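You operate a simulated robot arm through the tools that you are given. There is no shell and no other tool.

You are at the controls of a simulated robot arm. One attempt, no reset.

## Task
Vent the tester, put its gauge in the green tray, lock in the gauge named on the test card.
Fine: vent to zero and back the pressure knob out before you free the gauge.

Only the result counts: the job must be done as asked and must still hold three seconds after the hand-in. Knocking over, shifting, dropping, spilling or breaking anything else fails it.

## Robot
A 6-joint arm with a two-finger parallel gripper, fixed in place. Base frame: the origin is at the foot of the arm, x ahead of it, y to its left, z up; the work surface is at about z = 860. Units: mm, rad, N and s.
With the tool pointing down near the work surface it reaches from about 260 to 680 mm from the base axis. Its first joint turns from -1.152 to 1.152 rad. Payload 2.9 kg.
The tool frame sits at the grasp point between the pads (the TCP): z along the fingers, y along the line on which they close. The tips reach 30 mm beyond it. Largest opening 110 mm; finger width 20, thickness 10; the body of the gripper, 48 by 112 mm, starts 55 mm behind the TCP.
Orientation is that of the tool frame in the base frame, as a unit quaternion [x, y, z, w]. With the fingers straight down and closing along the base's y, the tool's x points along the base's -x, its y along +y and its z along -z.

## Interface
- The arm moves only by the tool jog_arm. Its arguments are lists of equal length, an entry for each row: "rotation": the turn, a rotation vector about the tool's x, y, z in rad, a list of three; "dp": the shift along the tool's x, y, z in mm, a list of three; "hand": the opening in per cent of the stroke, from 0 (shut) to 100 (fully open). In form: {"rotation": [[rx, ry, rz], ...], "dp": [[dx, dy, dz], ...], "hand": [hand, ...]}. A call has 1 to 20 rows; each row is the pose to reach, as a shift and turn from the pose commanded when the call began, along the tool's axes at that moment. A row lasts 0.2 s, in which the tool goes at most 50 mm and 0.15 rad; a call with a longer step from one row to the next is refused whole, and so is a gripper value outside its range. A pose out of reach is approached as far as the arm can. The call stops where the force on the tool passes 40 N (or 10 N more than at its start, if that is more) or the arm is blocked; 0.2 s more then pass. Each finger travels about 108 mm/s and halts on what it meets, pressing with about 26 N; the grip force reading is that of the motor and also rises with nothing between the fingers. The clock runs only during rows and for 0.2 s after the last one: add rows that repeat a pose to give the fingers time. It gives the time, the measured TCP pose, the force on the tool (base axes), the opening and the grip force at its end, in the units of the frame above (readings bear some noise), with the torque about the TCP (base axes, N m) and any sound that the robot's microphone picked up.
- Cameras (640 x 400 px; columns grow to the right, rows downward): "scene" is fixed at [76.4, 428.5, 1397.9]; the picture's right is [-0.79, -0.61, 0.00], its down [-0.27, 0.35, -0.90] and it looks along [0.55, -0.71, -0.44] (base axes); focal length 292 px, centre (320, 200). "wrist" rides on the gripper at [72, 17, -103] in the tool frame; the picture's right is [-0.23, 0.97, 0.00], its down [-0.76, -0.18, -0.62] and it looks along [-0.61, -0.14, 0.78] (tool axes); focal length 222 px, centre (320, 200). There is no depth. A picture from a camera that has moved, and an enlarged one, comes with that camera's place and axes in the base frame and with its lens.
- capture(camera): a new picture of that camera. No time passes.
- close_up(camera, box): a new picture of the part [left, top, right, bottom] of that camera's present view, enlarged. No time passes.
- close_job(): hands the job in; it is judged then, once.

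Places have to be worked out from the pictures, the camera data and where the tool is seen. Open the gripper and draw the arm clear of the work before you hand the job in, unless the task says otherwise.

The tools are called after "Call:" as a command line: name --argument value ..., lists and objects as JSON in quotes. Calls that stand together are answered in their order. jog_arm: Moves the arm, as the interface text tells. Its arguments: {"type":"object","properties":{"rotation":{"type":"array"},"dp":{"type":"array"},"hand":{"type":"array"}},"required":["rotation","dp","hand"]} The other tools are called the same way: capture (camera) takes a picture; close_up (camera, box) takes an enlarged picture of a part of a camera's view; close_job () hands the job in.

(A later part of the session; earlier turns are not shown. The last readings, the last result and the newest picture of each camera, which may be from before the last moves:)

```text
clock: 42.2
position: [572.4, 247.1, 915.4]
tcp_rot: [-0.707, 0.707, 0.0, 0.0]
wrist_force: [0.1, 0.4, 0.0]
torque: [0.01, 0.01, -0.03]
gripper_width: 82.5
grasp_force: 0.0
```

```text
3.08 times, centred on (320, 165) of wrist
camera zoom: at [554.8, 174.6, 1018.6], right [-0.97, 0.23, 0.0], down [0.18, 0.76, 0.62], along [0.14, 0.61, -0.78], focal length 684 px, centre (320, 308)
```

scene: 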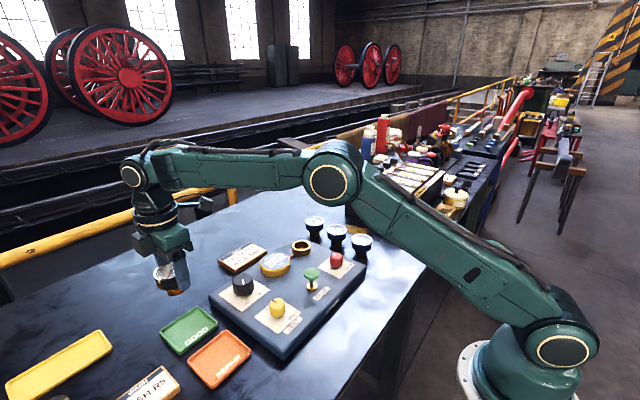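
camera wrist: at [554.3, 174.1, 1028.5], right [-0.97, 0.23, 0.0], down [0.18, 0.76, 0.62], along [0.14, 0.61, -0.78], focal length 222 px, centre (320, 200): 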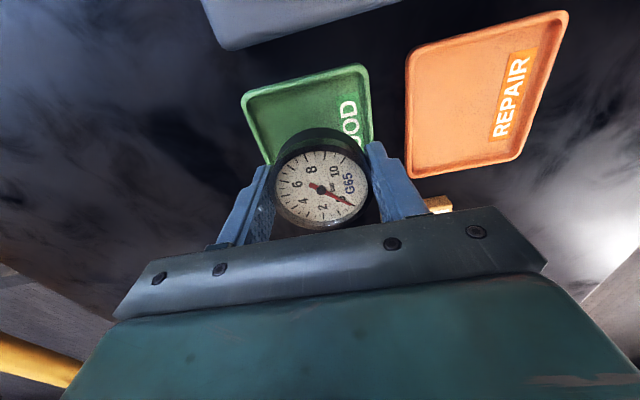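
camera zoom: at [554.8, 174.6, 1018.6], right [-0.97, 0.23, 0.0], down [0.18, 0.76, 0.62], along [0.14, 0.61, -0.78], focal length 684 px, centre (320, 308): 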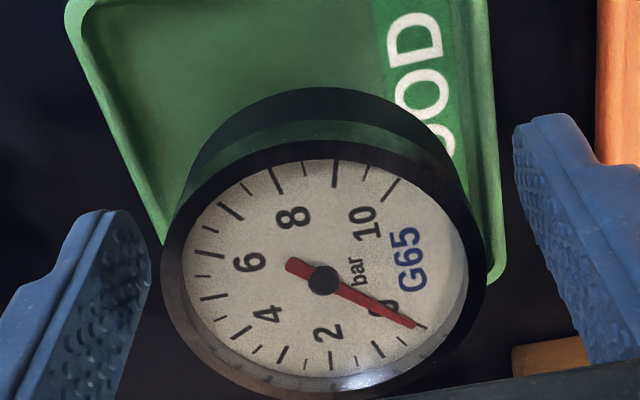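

G65 stands upright in the middle of the green tray. I rise 90 mm and travel over to gauge G27, which I judge at about (416, −221), turning the hand so the fingers close along y.

Call:
jog_arm --rotation '[[0, 0, 0], [0, 0, 0], [0, 0, 0], [0, 0, 0.13], [0, 0, 0.26], [0, 0, 0.39], [0, 0, 0.52], [0, 0, 0.65], [0, 0, 0.78], [0, 0, 0.91], [0, 0, 1.04], [0, 0, 1.17], [0, 0, 1.3], [0, 0, 1.43], [0, 0, 1.57], [0, 0, 1.57]]' --dp '[[0, 0, -20], [0, 0, -60], [0, 0, -100], [39, 13, -100], [78, 26, -100], [117, 39, -100], [156, 52, -100], [195, 65, -100], [234, 78, -100], [273, 91, -100], [312, 104, -100], [351, 117, -100], [390, 130, -100], [430, 143, -100], [469, 157, -100], [469, 157, -100]]' --hand '[75, 75, 75, 75, 75, 75, 75, 75, 75, 75, 75, 75, 75, 75, 75, 75]'

Call:
capture --camera "wrist"

Call:
capture --camera "scene"

```text
clock: 45.6
position: [416.1, -221.8, 1013.7]
tcp_rot: [0.0, 1.0, -0.001, 0.0]
wrist_force: [0.7, -0.5, 0.4]
torque: [-0.03, 0.01, -0.02]
gripper_width: 82.6
grasp_force: 0.1
```

```text
taken
camera wrist: at [342.0, -205.0, 1117.6], right [0.23, 0.97, 0.0], down [0.76, -0.18, 0.62], along [0.61, -0.14, -0.78], focal length 222 px, centre (320, 200)
```

wrist: 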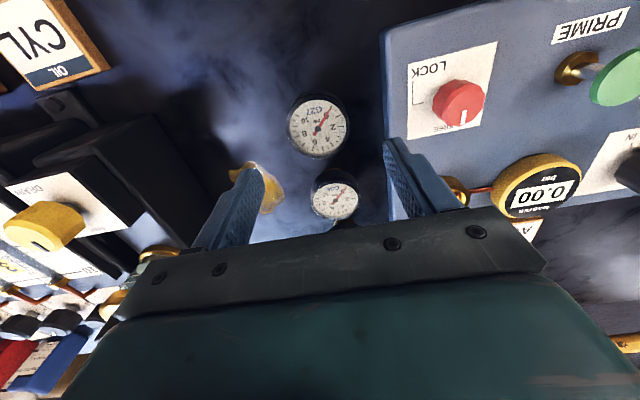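

```text
taken
```

scene: 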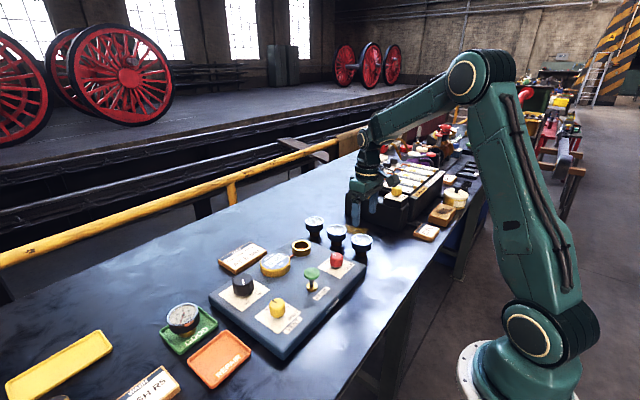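

Call:
close_up --camera "wrist" --box '[256, 80, 384, 180]'

Call:
close_up --camera "scene" --box '[290, 170, 418, 270]'

Call:
close_up --camera "wrist" --box '[420, 60, 500, 140]'

```text
4.00 times, centred on (320, 130) of wrist
camera zoom: at [342.0, -205.0, 1117.6], right [0.23, 0.97, 0.0], down [0.76, -0.18, 0.62], along [0.61, -0.14, -0.78], focal length 888 px, centre (320, 480)
```

zoom: 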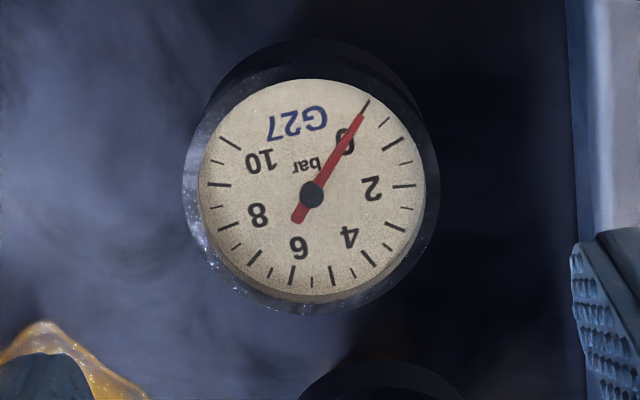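

```text
4.00 times, centred on (354, 220) of scene
camera zoom: at [76.4, 428.5, 1397.9], right [-0.79, -0.61, 0.0], down [-0.27, 0.35, -0.9], along [0.55, -0.71, -0.44], focal length 1167 px, centre (184, 120)
```

zoom: 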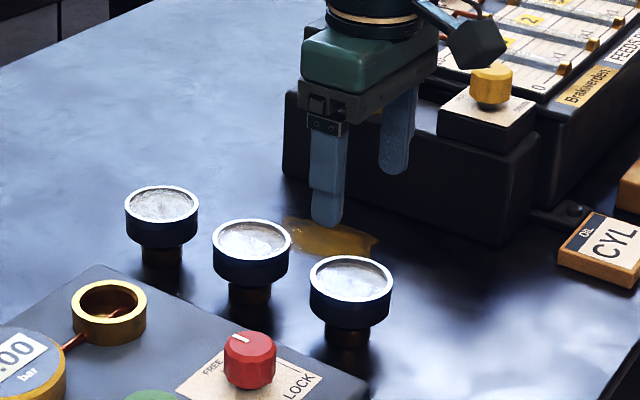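

```text
5.00 times, centred on (460, 100) of wrist
camera zoom: at [342.0, -205.0, 1117.6], right [0.23, 0.97, 0.0], down [0.76, -0.18, 0.62], along [0.61, -0.14, -0.78], focal length 1111 px, centre (-380, 700)
```

zoom: 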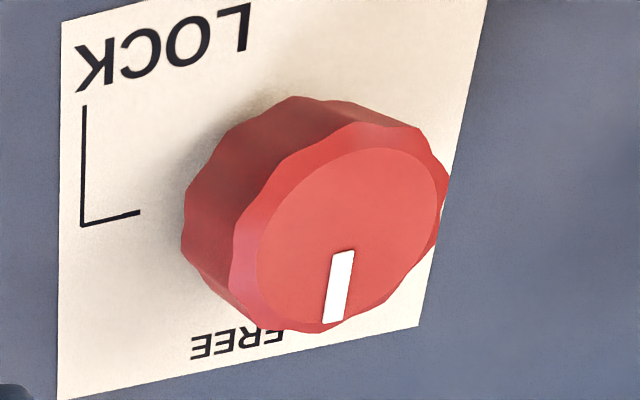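

G27 is about 2.8 mm further in x and 3 mm in −y. I correct and lower around its head to about TCP z 924 for a check.

Call:
jog_arm --rotation '[[0, 0, 0], [0, 0, 0], [0, 0, 0], [0, 0, 0], [0, 0, 0]]' --dp '[[-2.7, -3, 30], [-2.7, -3, 60], [-2.7, -3, 80], [-2.7, -3, 90], [-2.7, -3, 90]]' --hand '[75, 75, 75, 75, 75]'

Call:
close_up --camera "wrist" --box '[216, 100, 424, 230]'

Call:
close_up --camera "scene" --box '[290, 190, 418, 270]'

```text
clock: 46.8
position: [418.4, -223.9, 923.5]
tcp_rot: [0.0, 1.0, 0.0, 0.001]
wrist_force: [0.4, -0.5, 0.6]
torque: [0.03, 0.01, -0.02]
gripper_width: 82.5
grasp_force: 0.0
```

```text
3.08 times, centred on (320, 165) of wrist
camera zoom: at [344.6, -208.2, 1027.8], right [0.23, 0.97, 0.0], down [0.76, -0.18, 0.62], along [0.61, -0.14, -0.78], focal length 684 px, centre (320, 308)
```

zoom: 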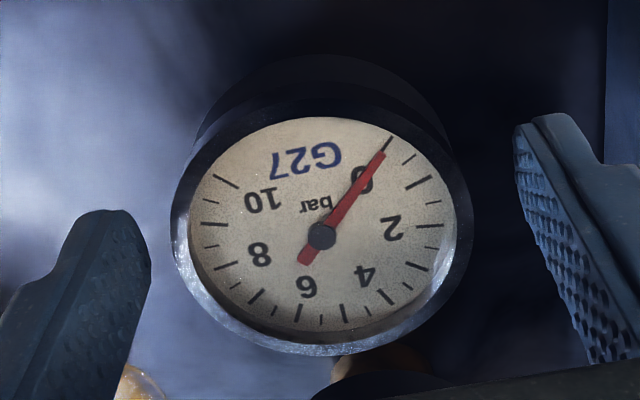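

```text
5.00 times, centred on (354, 230) of scene
camera zoom: at [76.4, 428.5, 1397.9], right [-0.79, -0.61, 0.0], down [-0.27, 0.35, -0.9], along [0.55, -0.71, -0.44], focal length 1459 px, centre (150, 50)
```

zoom: 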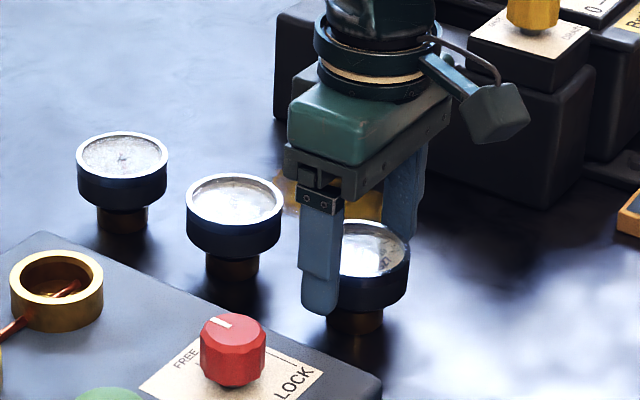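

Centred to within a millimetre. I shift 0.5 mm, lower the last 12 mm and close on G27's head.

Call:
jog_arm --rotation '[[0, 0, 0], [0, 0, 0], [0, 0, 0], [0, 0, 0], [0, 0, 0], [0, 0, 0]]' --dp '[[0.5, 0.5, 6], [0.5, 0.5, 12], [0.5, 0.5, 12], [0.5, 0.5, 12], [0.5, 0.5, 12], [0.5, 0.5, 12]]' --hand '[75, 75, 60, 45, 45, 45]'

Call:
close_up --camera "wrist" --box '[216, 100, 424, 230]'

Call:
close_up --camera "scene" --box '[290, 190, 418, 270]'

```text
clock: 48.2
position: [418.3, -223.4, 912.5]
tcp_rot: [0.0, 1.0, 0.0, 0.0]
wrist_force: [-0.3, -0.7, 0.2]
torque: [-0.03, 0.01, -0.01]
gripper_width: 59.6
grasp_force: 26.1
```

```text
3.08 times, centred on (320, 165) of wrist
camera zoom: at [344.3, -207.5, 1016.3], right [0.23, 0.97, 0.0], down [0.76, -0.18, 0.62], along [0.61, -0.14, -0.78], focal length 684 px, centre (320, 308)
```

zoom: 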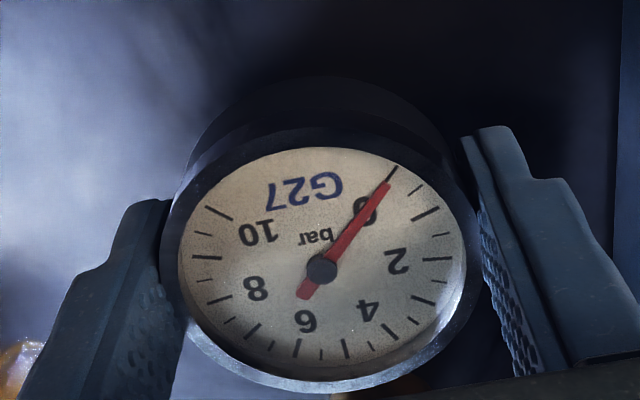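

```text
5.00 times, centred on (354, 230) of scene
camera zoom: at [76.4, 428.5, 1397.9], right [-0.79, -0.61, 0.0], down [-0.27, 0.35, -0.9], along [0.55, -0.71, -0.44], focal length 1459 px, centre (150, 50)
```

zoom: 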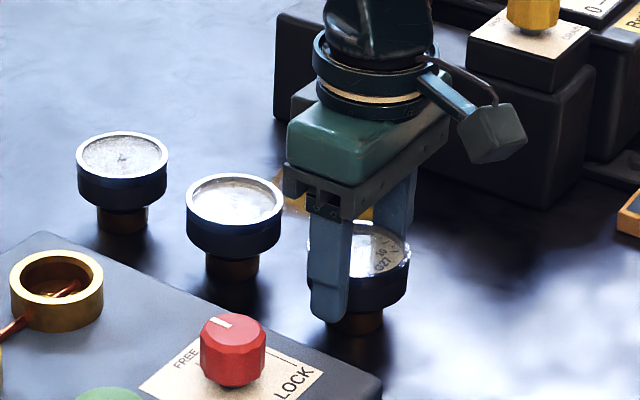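

G27 is held (59.6 mm). I lift it straight up, then carry it to beyond the socket so the wrist camera can look at the open socket past the gauge.

Call:
jog_arm --rotation '[[0, 0, 0], [0, 0, 0], [0, 0, 0], [0, 0, 0], [0, 0, 0], [0, 0, 0]]' --dp '[[0, 0, -8], [0, 0, -25], [0, 0, -50], [0, 0, -80], [0, 0, -115], [0, 0, -115]]' --hand '[45, 45, 45, 45, 45, 45]'

Call:
close_up --camera "scene" --box '[270, 170, 418, 270]'

```text
clock: 49.6
position: [416.6, -223.1, 1026.4]
tcp_rot: [0.0, 1.0, 0.001, 0.0]
wrist_force: [-0.3, -0.1, -1.7]
torque: [0.0, 0.02, -0.01]
gripper_width: 59.2
grasp_force: 26.0
```

```text
4.00 times, centred on (344, 220) of scene
camera zoom: at [76.4, 428.5, 1397.9], right [-0.79, -0.61, 0.0], down [-0.27, 0.35, -0.9], along [0.55, -0.71, -0.44], focal length 1167 px, centre (224, 120)
```

zoom: 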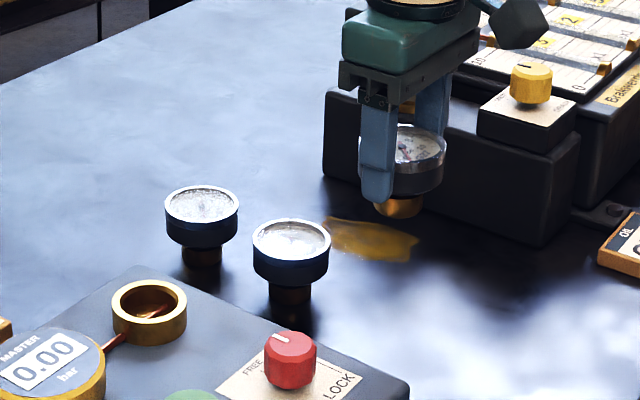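

G27 is clear of the table. I move it to (605, −97), beyond the socket, at the same height.

Call:
jog_arm --rotation '[[0, 0, 0], [0, 0, 0], [0, 0, 0], [0, 0, 0], [0, 0, 0], [0, 0, 0], [0, 0, 0]]' --dp '[[-25, 17, 0], [-60, 41, 0], [-95, 64, 0], [-130, 88, 0], [-165, 112, 0], [-186.9, 126.5, 0], [-186.9, 126.5, 0]]' --hand '[45, 45, 45, 45, 45, 45, 45]'

Call:
capture --camera "wrist"

Call:
close_up --camera "scene" --box '[230, 180, 358, 280]'

```text
clock: 51.2
position: [604.1, -99.0, 1030.4]
tcp_rot: [0.001, 1.0, -0.001, 0.0]
wrist_force: [0.9, 0.2, -1.8]
torque: [-0.01, 0.0, 0.0]
gripper_width: 59.3
grasp_force: 25.9
```

```text
taken
camera wrist: at [530.4, -82.6, 1133.3], right [0.23, 0.97, 0.0], down [0.76, -0.18, 0.62], along [0.61, -0.14, -0.78], focal length 222 px, centre (320, 200)
```

wrist: 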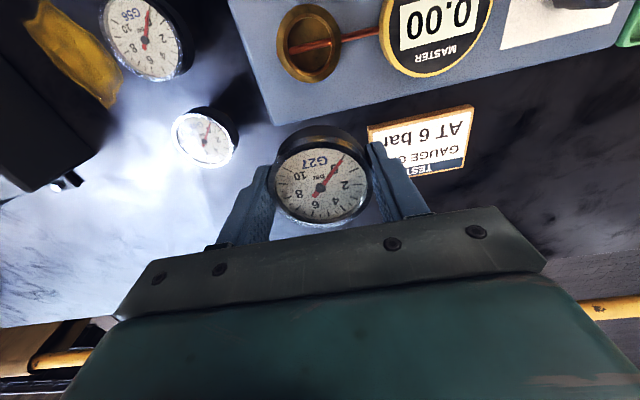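

```text
4.00 times, centred on (294, 230) of scene
camera zoom: at [76.4, 428.5, 1397.9], right [-0.79, -0.61, 0.0], down [-0.27, 0.35, -0.9], along [0.55, -0.71, -0.44], focal length 1167 px, centre (424, 80)
```

zoom: 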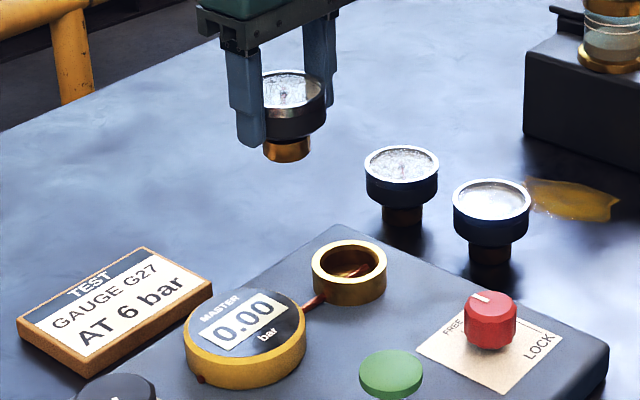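

The open socket is seen almost from straight above. I zoom in on it and on the held gauge.

Call:
close_up --camera "wrist" --box '[260, 0, 388, 80]'

Call:
close_up --camera "wrist" --box '[256, 110, 384, 230]'

Call:
close_up --camera "scene" --box '[300, 230, 332, 260]'

Call:
close_up --camera "scene" --box '[270, 190, 330, 230]'

```text
5.00 times, centred on (324, 40) of wrist
camera zoom: at [530.4, -82.6, 1133.3], right [0.23, 0.97, 0.0], down [0.76, -0.18, 0.62], along [0.61, -0.14, -0.78], focal length 1111 px, centre (300, 1000)
```

zoom: 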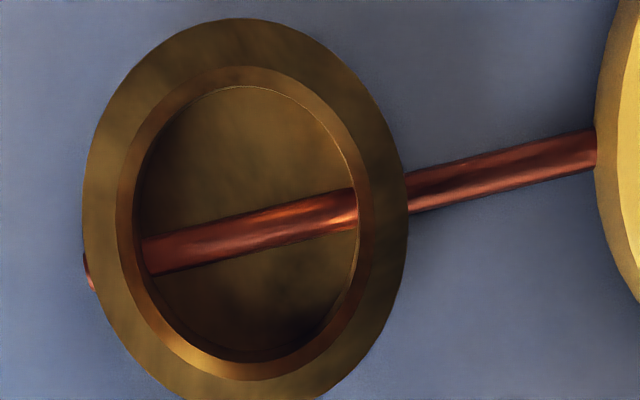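

```text
3.33 times, centred on (320, 170) of wrist
camera zoom: at [530.4, -82.6, 1133.3], right [0.23, 0.97, 0.0], down [0.76, -0.18, 0.62], along [0.61, -0.14, -0.78], focal length 740 px, centre (320, 300)
```

zoom: 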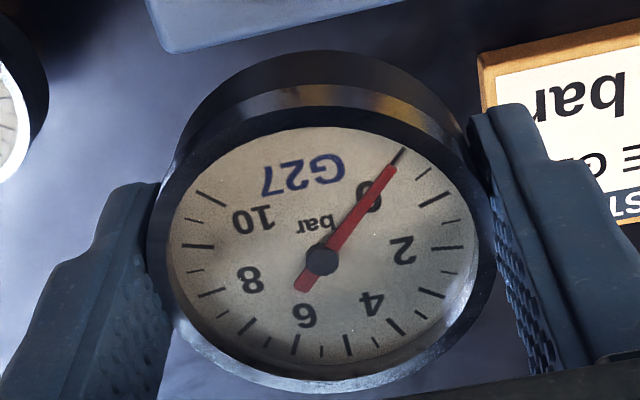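

```text
13.33 times, centred on (316, 245) of scene
camera zoom: at [76.4, 428.5, 1397.9], right [-0.79, -0.61, 0.0], down [-0.27, 0.35, -0.9], along [0.55, -0.71, -0.44], focal length 3890 px, centre (373, -400)
```

zoom: 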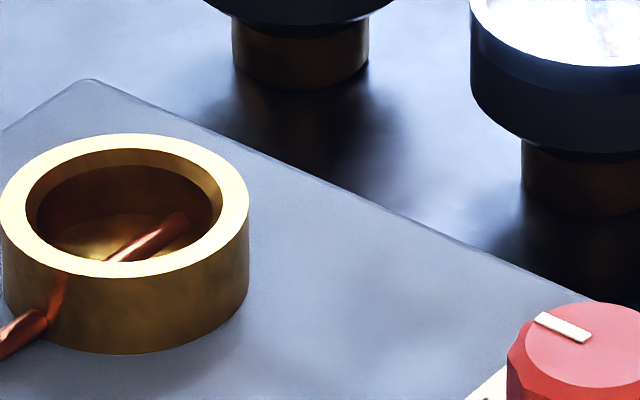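

```text
10.00 times, centred on (300, 210) of scene
camera zoom: at [76.4, 428.5, 1397.9], right [-0.79, -0.61, 0.0], down [-0.27, 0.35, -0.9], along [0.55, -0.71, -0.44], focal length 2918 px, centre (520, 100)
```

zoom: 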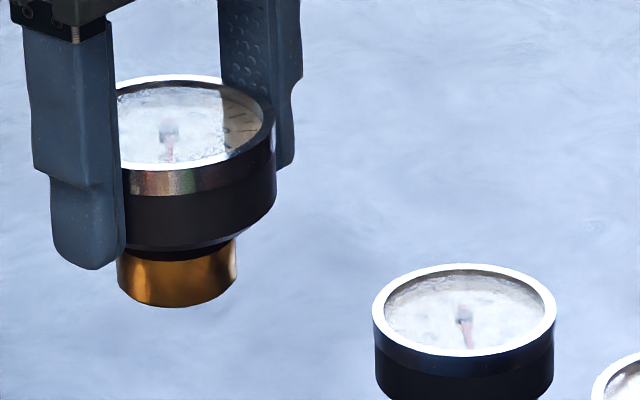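

The arm may not have fully settled here, so I hold still for a moment and re-read the pose and picture.

Call:
jog_arm --rotation '[[0, 0, 0], [0, 0, 0], [0, 0, 0]]' --dp '[[0, 0, 0], [0, 0, 0], [0, 0, 0]]' --hand '[45, 45, 45]'

Call:
close_up --camera "wrist" --box '[260, 0, 388, 90]'

Call:
jog_arm --rotation '[[0, 0, 0]]' --dp '[[0, 0, 0]]' --hand '[45]'

Call:
close_up --camera "wrist" --box '[250, 0, 410, 100]'

```text
clock: 52.0
position: [604.4, -100.3, 1030.0]
tcp_rot: [0.0, 1.0, 0.0, 0.0]
wrist_force: [-0.4, -0.3, -1.9]
torque: [-0.03, 0.02, 0.01]
gripper_width: 59.7
grasp_force: 26.2
```

```text
4.44 times, centred on (324, 45) of wrist
camera zoom: at [530.2, -82.8, 1133.4], right [0.23, 0.97, 0.0], down [0.76, -0.18, 0.62], along [0.61, -0.14, -0.78], focal length 987 px, centre (302, 889)
```

zoom: 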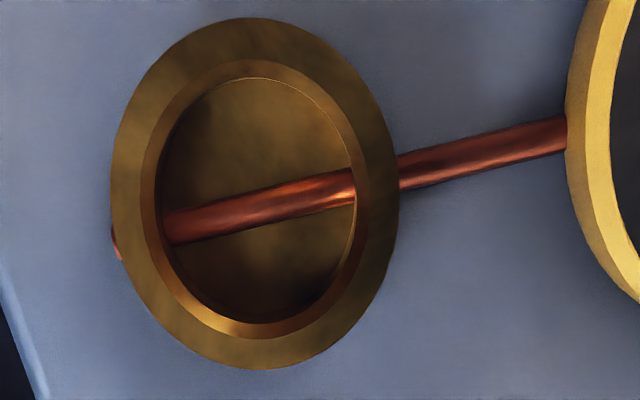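

```text
clock: 52.4
position: [602.9, -98.8, 1030.8]
tcp_rot: [-0.001, 1.0, 0.0, 0.0]
wrist_force: [0.0, 0.3, -2.4]
torque: [-0.03, -0.03, 0.0]
gripper_width: 59.1
grasp_force: 26.3
```

```text
4.00 times, centred on (330, 50) of wrist
camera zoom: at [530.2, -82.8, 1133.4], right [0.23, 0.97, 0.0], down [0.76, -0.18, 0.62], along [0.61, -0.14, -0.78], focal length 888 px, centre (280, 800)
```

zoom: 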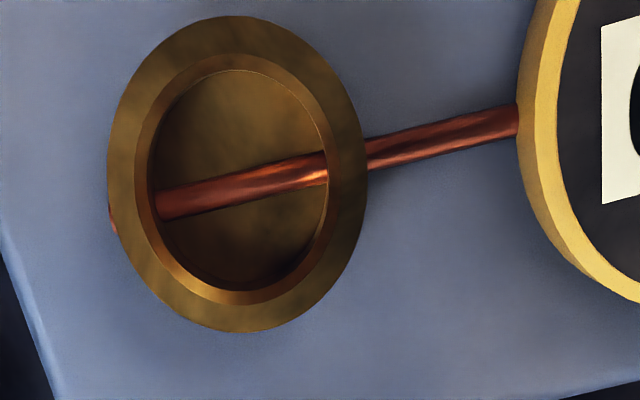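

The camera-reported pose gives the true TCP at (602.2, −99.8, 1030.4); the socket centre works out at (543.0, −94.9), which agrees with where G65 was gripped, and G27 sits about 2.2 mm in +x of the TCP in the hand. I move so the stem is over the socket, about 20 mm above its rim.

Call:
jog_arm --rotation '[[0, 0, 0], [0, 0, 0], [0, 0, 0], [0, 0, 0], [0, 0, 0], [0, 0, 0]]' --dp '[[20, 2, 5], [45, 4, 15], [61.4, 5, 30], [61.4, 5, 42], [61.4, 5, 42], [61.4, 5, 42]]' --hand '[45, 45, 45, 45, 45, 45]'

Call:
capture --camera "wrist"

Call:
close_up --camera "scene" --box '[270, 210, 334, 260]'

Call:
close_up --camera "wrist" --box '[256, 90, 384, 230]'

```text
clock: 53.8
position: [543.2, -92.1, 985.6]
tcp_rot: [-0.001, 1.0, 0.0, 0.0]
wrist_force: [0.2, -0.2, -1.7]
torque: [0.0, 0.03, -0.01]
gripper_width: 59.4
grasp_force: 26.0
```

```text
taken
camera wrist: at [469.8, -75.8, 1090.5], right [0.23, 0.97, 0.0], down [0.76, -0.18, 0.62], along [0.61, -0.14, -0.78], focal length 222 px, centre (320, 200)
```

wrist: 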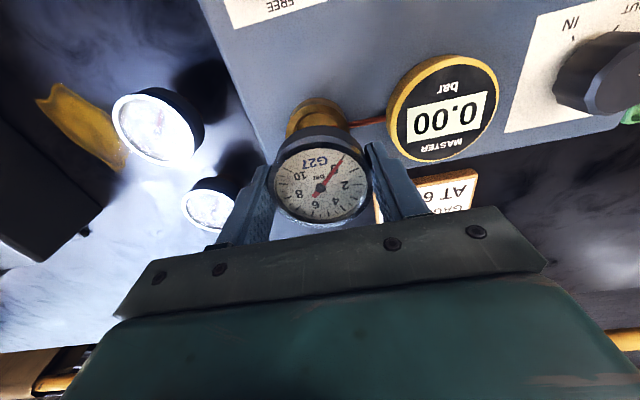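

```text
8.00 times, centred on (302, 235) of scene
camera zoom: at [76.4, 428.5, 1397.9], right [-0.79, -0.61, 0.0], down [-0.27, 0.35, -0.9], along [0.55, -0.71, -0.44], focal length 2334 px, centre (464, -80)
```

zoom: 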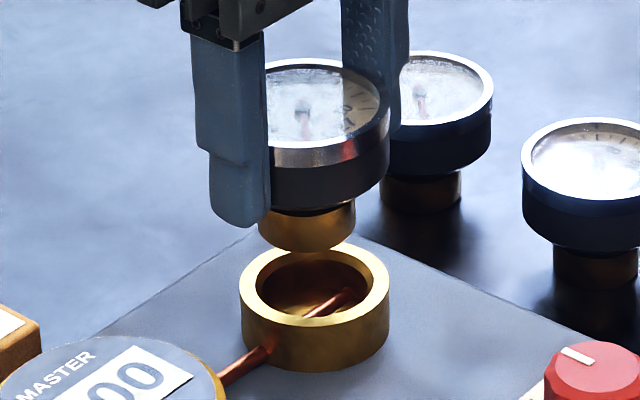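

```text
2.86 times, centred on (320, 160) of wrist
camera zoom: at [469.8, -75.8, 1090.5], right [0.23, 0.97, 0.0], down [0.76, -0.18, 0.62], along [0.61, -0.14, -0.78], focal length 635 px, centre (320, 314)
```

zoom: 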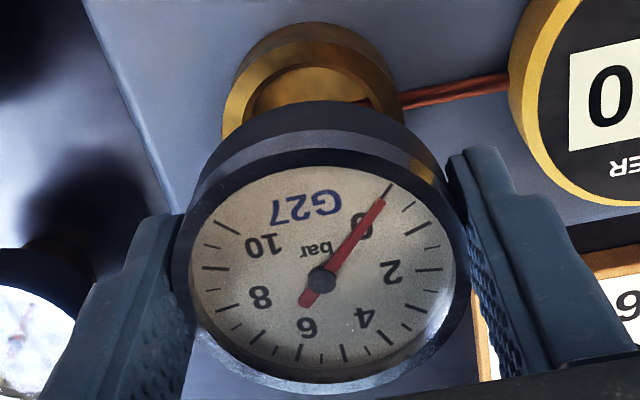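

True TCP is (541.8, −92.8, 987.5), so 1 mm in −x and 2 mm in −y are still needed; the scene view agrees. I correct and come down 10 mm.

Call:
jog_arm --rotation '[[0, 0, 0], [0, 0, 0], [0, 0, 0]]' --dp '[[1, -2, 0], [1, -2, 10], [1, -2, 10]]' --hand '[45, 45, 45]'

Call:
close_up --camera "wrist" --box '[256, 90, 384, 230]'

Call:
close_up --camera "scene" --box '[270, 210, 334, 260]'

```text
clock: 54.6
position: [543.3, -96.0, 976.5]
tcp_rot: [0.0, 1.0, 0.0, 0.0]
wrist_force: [-0.8, 0.4, -1.4]
torque: [0.02, -0.01, 0.01]
gripper_width: 59.4
grasp_force: 25.8
```

```text
2.86 times, centred on (320, 160) of wrist
camera zoom: at [469.1, -78.8, 1079.9], right [0.23, 0.97, 0.0], down [0.76, -0.18, 0.62], along [0.61, -0.14, -0.78], focal length 635 px, centre (320, 314)
```

zoom: 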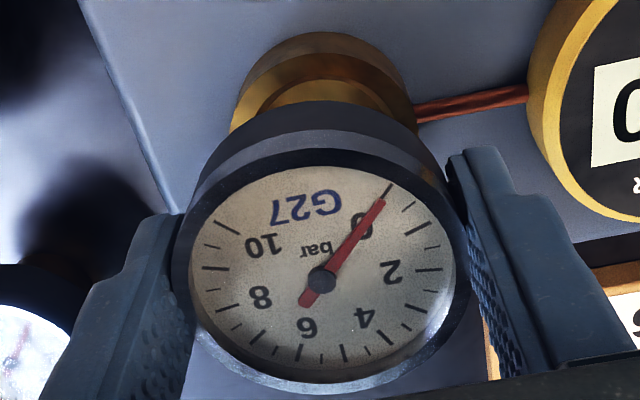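

```text
8.00 times, centred on (302, 235) of scene
camera zoom: at [76.4, 428.5, 1397.9], right [-0.79, -0.61, 0.0], down [-0.27, 0.35, -0.9], along [0.55, -0.71, -0.44], focal length 2334 px, centre (464, -80)
```

zoom: 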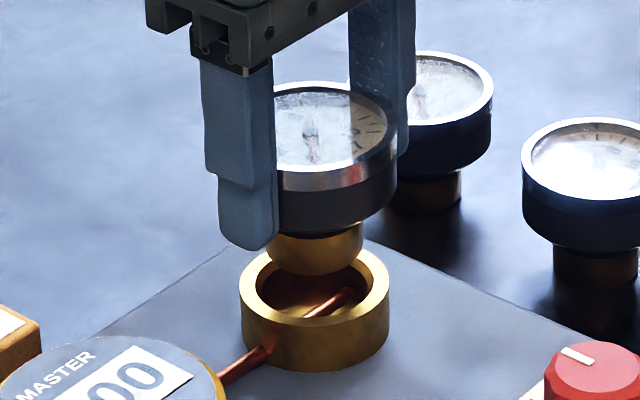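

Now within about 1 mm and the scene view shows the stem centred over the ring. I shift 0.5 mm in y and lower until the stem should just have entered the rim, then read the force.

Call:
jog_arm --rotation '[[0, 0, 0], [0, 0, 0], [0, 0, 0], [0, 0, 0], [0, 0, 0]]' --dp '[[0.2, 0.6, 4], [0.2, 0.6, 8], [0.2, 0.6, 11], [0.2, 0.6, 13], [0.2, 0.6, 13]]' --hand '[45, 45, 45, 45, 45]'

Call:
close_up --camera "wrist" --box '[256, 90, 384, 230]'

Call:
close_up --camera "scene" --box '[270, 210, 334, 260]'

```text
clock: 55.8
position: [543.6, -93.6, 962.9]
tcp_rot: [0.0, 1.0, 0.0, 0.0]
wrist_force: [-0.3, 0.6, -2.1]
torque: [0.0, -0.04, 0.0]
gripper_width: 59.4
grasp_force: 25.6
```

```text
2.86 times, centred on (320, 160) of wrist
camera zoom: at [468.7, -77.8, 1066.6], right [0.23, 0.97, 0.0], down [0.76, -0.18, 0.62], along [0.61, -0.14, -0.78], focal length 635 px, centre (320, 314)
```

zoom: 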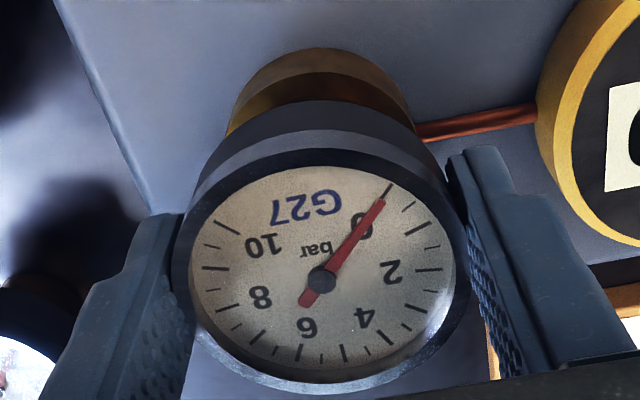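

```text
8.00 times, centred on (302, 235) of scene
camera zoom: at [76.4, 428.5, 1397.9], right [-0.79, -0.61, 0.0], down [-0.27, 0.35, -0.9], along [0.55, -0.71, -0.44], focal length 2334 px, centre (464, -80)
```

zoom: 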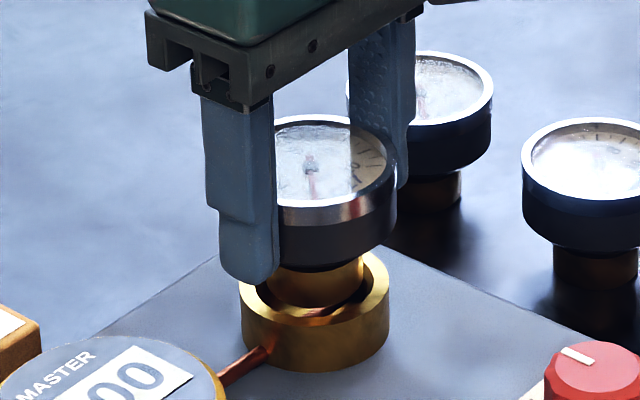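

No contact force and the stem is entering the ring. I continue down 12 mm in small steps.

Call:
jog_arm --rotation '[[0, 0, 0], [0, 0, 0], [0, 0, 0], [0, 0, 0], [0, 0, 0]]' --dp '[[0, 0, 3], [0, 0, 6], [0, 0, 9], [0, 0, 12], [0, 0, 12]]' --hand '[45, 45, 45, 45, 45]'

Call:
close_up --camera "scene" --box '[270, 210, 334, 260]'

Call:
close_up --camera "wrist" --box '[256, 90, 384, 230]'

```text
clock: 57.0
position: [543.3, -93.1, 951.7]
tcp_rot: [0.0, 1.0, -0.001, 0.0]
wrist_force: [0.6, -0.1, -2.0]
torque: [0.0, 0.0, 0.0]
gripper_width: 59.6
grasp_force: 25.6
```

```text
8.00 times, centred on (302, 235) of scene
camera zoom: at [76.4, 428.5, 1397.9], right [-0.79, -0.61, 0.0], down [-0.27, 0.35, -0.9], along [0.55, -0.71, -0.44], focal length 2334 px, centre (464, -80)
```

zoom: 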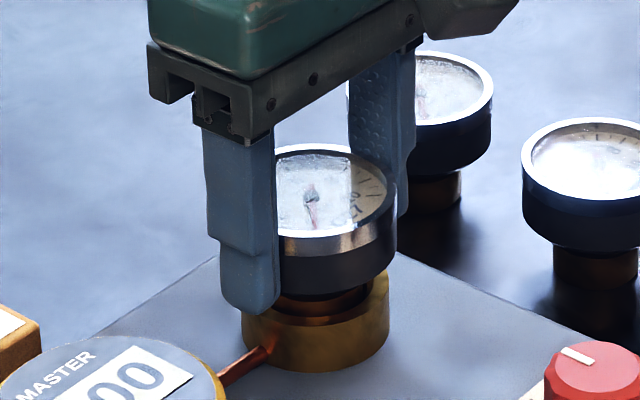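

```text
2.86 times, centred on (320, 160) of wrist
camera zoom: at [468.5, -77.4, 1054.6], right [0.23, 0.97, 0.0], down [0.76, -0.18, 0.62], along [0.61, -0.14, -0.78], focal length 635 px, centre (320, 314)
```

zoom: 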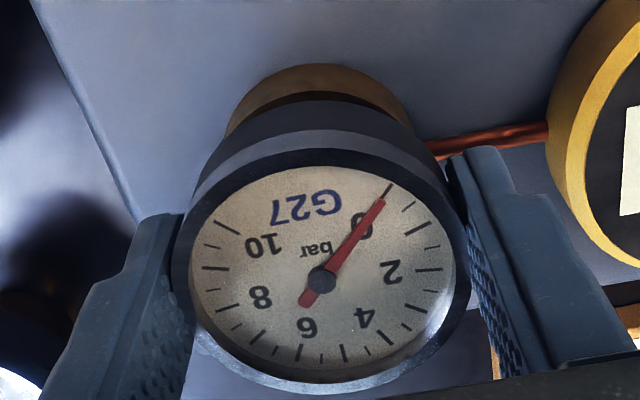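

About 5 mm remain to the seat. I go down 3.5 mm and read the force again.

Call:
jog_arm --rotation '[[0, 0, 0], [0, 0, 0], [0, 0, 0]]' --dp '[[0, 0, 2], [0, 0, 3.5], [0, 0, 3.5]]' --hand '[45, 45, 45]'

Call:
jog_arm --rotation '[[0, 0, 0], [0, 0, 0], [0, 0, 0]]' --dp '[[0, 0, 0.8], [0, 0, 1.3], [0, 0, 1.3]]' --hand '[45, 45, 45]'

Call:
close_up --camera "scene" --box '[270, 210, 334, 260]'

```text
clock: 57.8
position: [542.9, -94.6, 947.6]
tcp_rot: [0.001, 1.0, -0.001, 0.0]
wrist_force: [0.3, 0.2, -2.6]
torque: [0.03, -0.05, -0.02]
gripper_width: 59.7
grasp_force: 25.9
```

```text
clock: 58.6
position: [543.3, -94.4, 947.4]
tcp_rot: [-0.001, 1.0, 0.001, 0.001]
wrist_force: [-1.5, 2.1, 5.5]
torque: [0.09, 0.15, -0.02]
gripper_width: 59.2
grasp_force: 26.4
```

```text
8.00 times, centred on (302, 235) of scene
camera zoom: at [76.2, 428.5, 1397.9], right [-0.79, -0.61, 0.0], down [-0.27, 0.35, -0.9], along [0.55, -0.71, -0.44], focal length 2334 px, centre (464, -80)
```

zoom: 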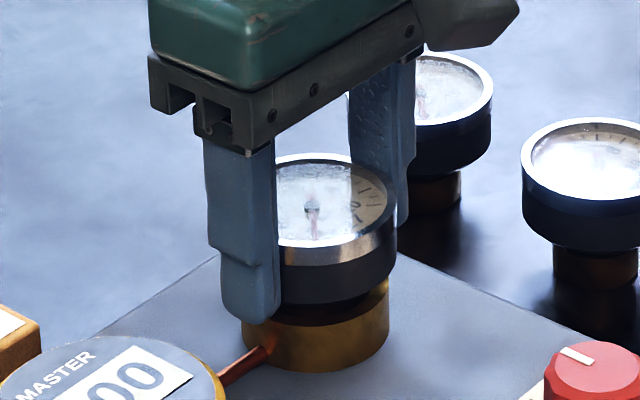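

The stem has touched bottom (+8 N) and G27's hub is at exactly the same picture position as G65's was. I ease off, open a little, and rise.

Call:
jog_arm --rotation '[[0, 0, 0], [0, 0, 0], [0, 0, 0], [0, 0, 0]]' --dp '[[0, 0, -0.4], [0, 0, -0.4], [0, 0, -0.4], [0, 0, -0.4]]' --hand '[45, 60, 70, 70]'

Call:
close_up --camera "wrist" --box '[216, 90, 424, 230]'

Call:
close_up --camera "scene" --box '[250, 200, 346, 270]'

```text
clock: 59.6
position: [542.6, -93.7, 947.0]
tcp_rot: [0.0, 1.0, 0.0, 0.0]
wrist_force: [-0.5, 0.1, 0.4]
torque: [0.03, -0.04, 0.01]
gripper_width: 76.6
grasp_force: 0.0
```

```text
2.86 times, centred on (320, 160) of wrist
camera zoom: at [468.4, -77.4, 1050.4], right [0.23, 0.97, 0.0], down [0.76, -0.18, 0.62], along [0.61, -0.14, -0.78], focal length 635 px, centre (320, 314)
```

zoom: 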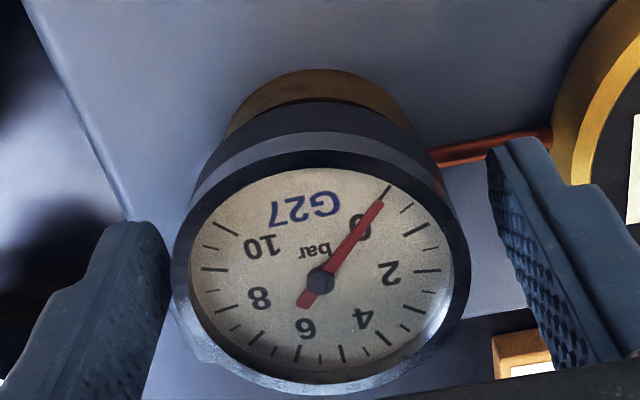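

```text
5.71 times, centred on (298, 235) of scene
camera zoom: at [76.4, 428.5, 1397.9], right [-0.79, -0.61, 0.0], down [-0.27, 0.35, -0.9], along [0.55, -0.71, -0.44], focal length 1667 px, centre (446, 0)
```

zoom: 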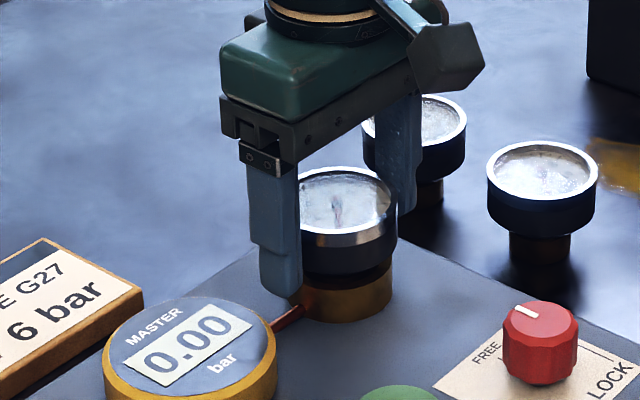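

G27 stands in the socket by itself. I rise clear and go back over the red lock knob, turning the hand to −90° so I can turn it clockwise to LOCK.

Call:
jog_arm --rotation '[[0, 0, 0], [0, 0, 0], [0, 0, 0], [0, 0, -0.13], [0, 0, -0.26], [0, 0, -0.39], [0, 0, -0.52], [0, 0, -0.65], [0, 0, -0.78], [0, 0, -0.91], [0, 0, -1.04], [0, 0, -1.17], [0, 0, -1.3], [0, 0, -1.43], [0, 0, -1.57], [0, 0, -1.57], [0, 0, -1.57]]' --dp '[[0, 0, -12], [0, 0, -35], [0, 0, -60], [10, 0, -60], [20, -1, -60], [30, -1.5, -60], [40, -2, -60], [50, -2.5, -60], [60, -3, -60], [70, -3.5, -60], [80, -4, -60], [90, -4.5, -60], [100, -5, -60], [110, -5.5, -60], [116.7, -5.9, -60], [116.7, -5.9, -60], [116.7, -5.9, -60]]' --hand '[70, 70, 70, 65, 60, 60, 60, 60, 60, 60, 60, 60, 60, 60, 60, 60, 60]'

Call:
capture --camera "wrist"

Call:
close_up --camera "scene" --box '[250, 190, 378, 280]'

Call:
close_up --camera "wrist" --box '[256, 90, 384, 170]'

```text
clock: 63.2
position: [424.7, -101.5, 1006.6]
tcp_rot: [0.708, -0.707, 0.0, 0.0]
wrist_force: [-0.7, -0.2, -0.1]
torque: [-0.01, 0.05, 0.0]
gripper_width: 66.0
grasp_force: 0.0
```

```text
taken
camera wrist: at [407.6, -174.0, 1110.2], right [-0.97, 0.23, 0.0], down [0.18, 0.76, 0.62], along [0.14, 0.61, -0.78], focal length 222 px, centre (320, 200)
```

wrist: 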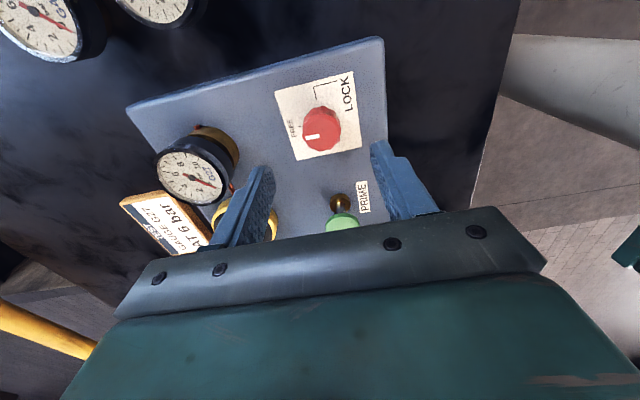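

```text
4.44 times, centred on (314, 235) of scene
camera zoom: at [76.4, 428.5, 1397.9], right [-0.79, -0.61, 0.0], down [-0.27, 0.35, -0.9], along [0.55, -0.71, -0.44], focal length 1297 px, centre (347, 44)
```

zoom: 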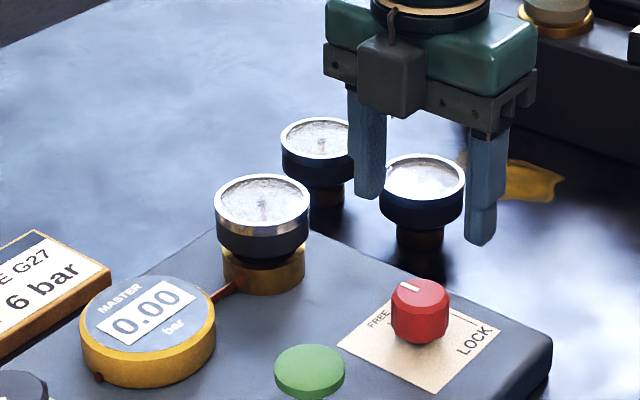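

```text
5.00 times, centred on (320, 130) of wrist
camera zoom: at [407.6, -174.0, 1110.2], right [-0.97, 0.23, 0.0], down [0.18, 0.76, 0.62], along [0.14, 0.61, -0.78], focal length 1111 px, centre (320, 550)
```

zoom: 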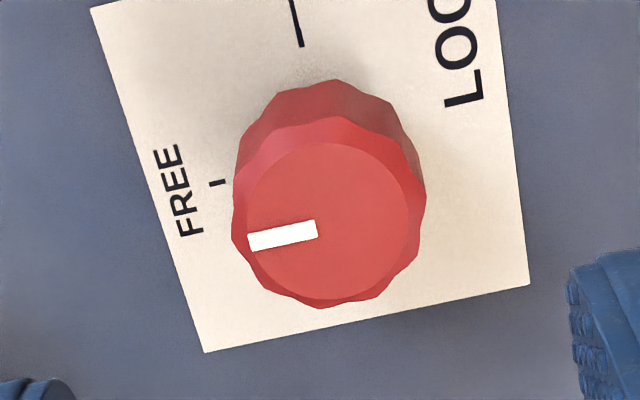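

G27 sits in the socket like its predecessor. The red knob is about 2.4 mm in +y from the tool axis; I correct, descend astride it and close.

Call:
jog_arm --rotation '[[0, 0, 0], [0, 0, 0], [0, 0, 0], [0, 0, 0], [0, 0, 0]]' --dp '[[-2.4, 0.6, 20], [-2.4, 0.6, 45], [-2.4, 0.6, 65], [-2.4, 0.6, 76], [-2.4, 0.6, 76]]' --hand '[60, 60, 60, 60, 60]'

Call:
close_up --camera "wrist" --box '[240, 110, 400, 210]'

```text
clock: 64.4
position: [426.4, -98.7, 930.4]
tcp_rot: [0.707, -0.707, 0.0, 0.0]
wrist_force: [-0.1, -0.8, 0.1]
torque: [-0.01, -0.02, 0.0]
gripper_width: 65.9
grasp_force: 0.0
```

```text
4.00 times, centred on (320, 160) of wrist
camera zoom: at [407.8, -171.3, 1033.7], right [-0.97, 0.23, 0.0], down [0.18, 0.76, 0.62], along [0.14, 0.61, -0.78], focal length 888 px, centre (320, 360)
```

zoom: 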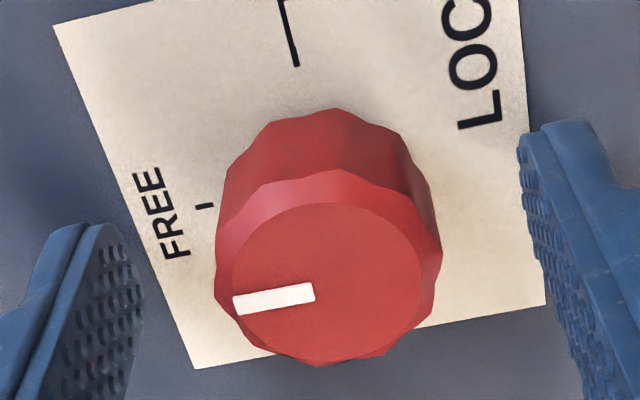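

Call:
jog_arm --rotation '[[0, 0, 0], [0, 0, 0], [0, 0, 0], [0, 0, 0]]' --dp '[[0.2, 0.8, 0.5], [0.2, 0.8, 0.5], [0.2, 0.8, 0.5], [0.2, 0.8, 0.5]]' --hand '[60, 20, 20, 20]'

Call:
close_up --camera "wrist" --box '[240, 110, 400, 210]'

```text
clock: 65.4
position: [425.0, -98.4, 929.3]
tcp_rot: [0.708, -0.707, 0.0, 0.0]
wrist_force: [-0.3, 0.3, -0.4]
torque: [-0.04, -0.04, 0.0]
gripper_width: 33.5
grasp_force: 45.0
```

```text
4.00 times, centred on (320, 160) of wrist
camera zoom: at [406.5, -171.5, 1033.8], right [-0.97, 0.23, 0.0], down [0.18, 0.76, 0.62], along [0.14, 0.61, -0.78], focal length 888 px, centre (320, 360)
```

zoom: 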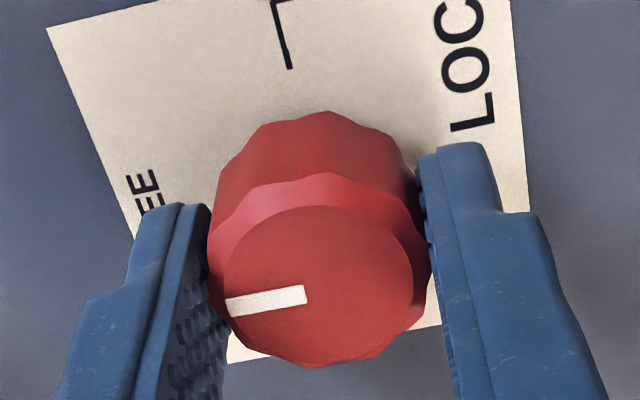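

Perfectly centred (no side load). I turn the lock 90° clockwise to LOCK.

Call:
jog_arm --rotation '[[0, 0, 0.13], [0, 0, 0.26], [0, 0, 0.39], [0, 0, 0.52], [0, 0, 0.65], [0, 0, 0.78], [0, 0, 0.91], [0, 0, 1.04], [0, 0, 1.17], [0, 0, 1.3], [0, 0, 1.43], [0, 0, 1.53], [0, 0, 1.59], [0, 0, 1.59]]' --dp '[[0, 0, 0], [0, 0, 0], [0, 0, 0], [0, 0, 0], [0, 0, 0], [0, 0, 0], [0, 0, 0], [0, 0, 0], [0, 0, 0], [0, 0, 0], [0, 0, 0], [0, 0, 0], [0, 0, 0], [0, 0, 0]]' --hand '[20, 20, 20, 20, 20, 20, 20, 20, 20, 20, 20, 20, 20, 20]'

Call:
close_up --camera "wrist" --box '[240, 110, 400, 210]'

Call:
close_up --camera "scene" --box '[250, 190, 378, 280]'

```text
clock: 68.4
position: [425.0, -99.9, 929.7]
tcp_rot: [0.011, 1.0, -0.001, 0.002]
wrist_force: [16.1, -21.7, -8.9]
torque: [-0.29, -0.43, 0.25]
gripper_width: 33.6
grasp_force: 44.9
```

```text
4.00 times, centred on (320, 160) of wrist
camera zoom: at [351.3, -81.2, 1033.7], right [0.25, 0.97, 0.0], down [0.76, -0.19, 0.63], along [0.61, -0.16, -0.78], focal length 888 px, centre (320, 360)
```

zoom: 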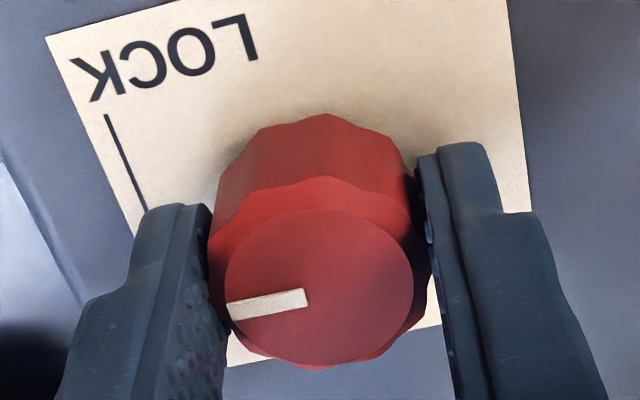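

```text
4.44 times, centred on (314, 235) of scene
camera zoom: at [76.9, 427.9, 1398.1], right [-0.79, -0.61, 0.0], down [-0.27, 0.35, -0.9], along [0.55, -0.71, -0.44], focal length 1297 px, centre (347, 44)
```

zoom: 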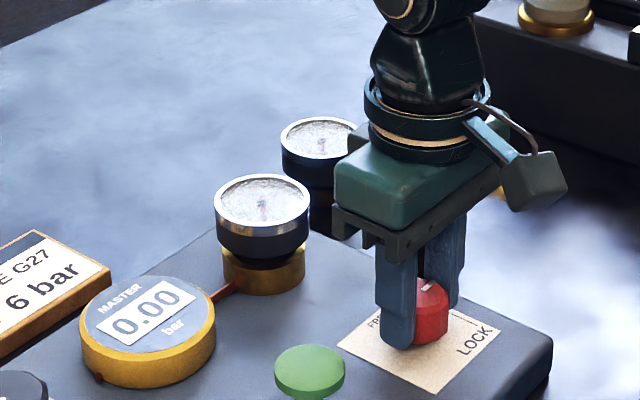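

The mark points to LOCK again. I release and rise clear.

Call:
jog_arm --rotation '[[0, 0, 0], [0, 0, 0], [0, 0, 0], [0, 0, 0], [0, 0, 0], [0, 0, 0], [0, 0, 0], [0, 0, 0]]' --dp '[[0, 0, 0], [0, 0, 0], [0, 0, 0], [0, 0, -20], [0, 0, -50], [0, 0, -90], [0, 0, -130], [0, 0, -130]]' --hand '[60, 60, 60, 60, 60, 60, 60, 60]'

Call:
capture --camera "wrist"

Call:
close_up --camera "wrist" --box '[256, 60, 384, 150]'

Call:
close_up --camera "scene" --box '[250, 210, 378, 290]'

```text
clock: 70.2
position: [425.9, -96.8, 1058.3]
tcp_rot: [0.01, 1.0, 0.0, -0.001]
wrist_force: [-1.0, -0.8, -0.8]
torque: [-0.01, 0.03, -0.02]
gripper_width: 66.2
grasp_force: 0.0
```

```text
taken
camera wrist: at [350.9, -79.7, 1162.8], right [0.25, 0.97, 0.0], down [0.76, -0.19, 0.62], along [0.6, -0.15, -0.78], focal length 222 px, centre (320, 200)
```

wrist: 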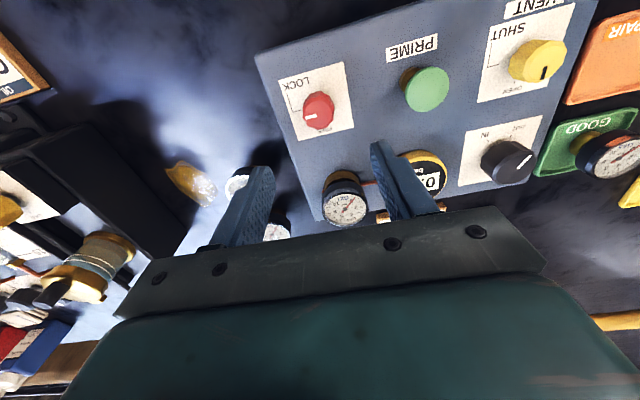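

```text
4.44 times, centred on (320, 105) of wrist
camera zoom: at [350.9, -79.7, 1162.8], right [0.25, 0.97, 0.0], down [0.76, -0.19, 0.62], along [0.6, -0.15, -0.78], focal length 987 px, centre (320, 622)
```

zoom: 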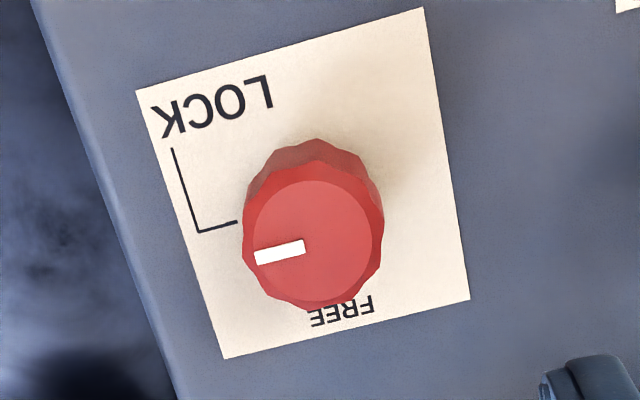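

```text
5.00 times, centred on (314, 250) of scene
camera zoom: at [76.4, 428.5, 1397.9], right [-0.79, -0.61, 0.0], down [-0.27, 0.35, -0.9], along [0.55, -0.71, -0.44], focal length 1459 px, centre (350, -50)
```

zoom: 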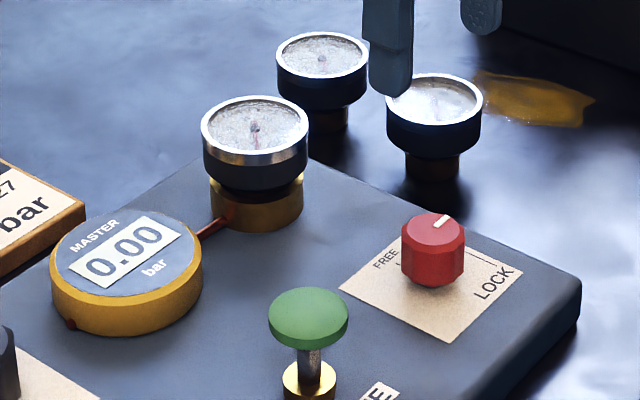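

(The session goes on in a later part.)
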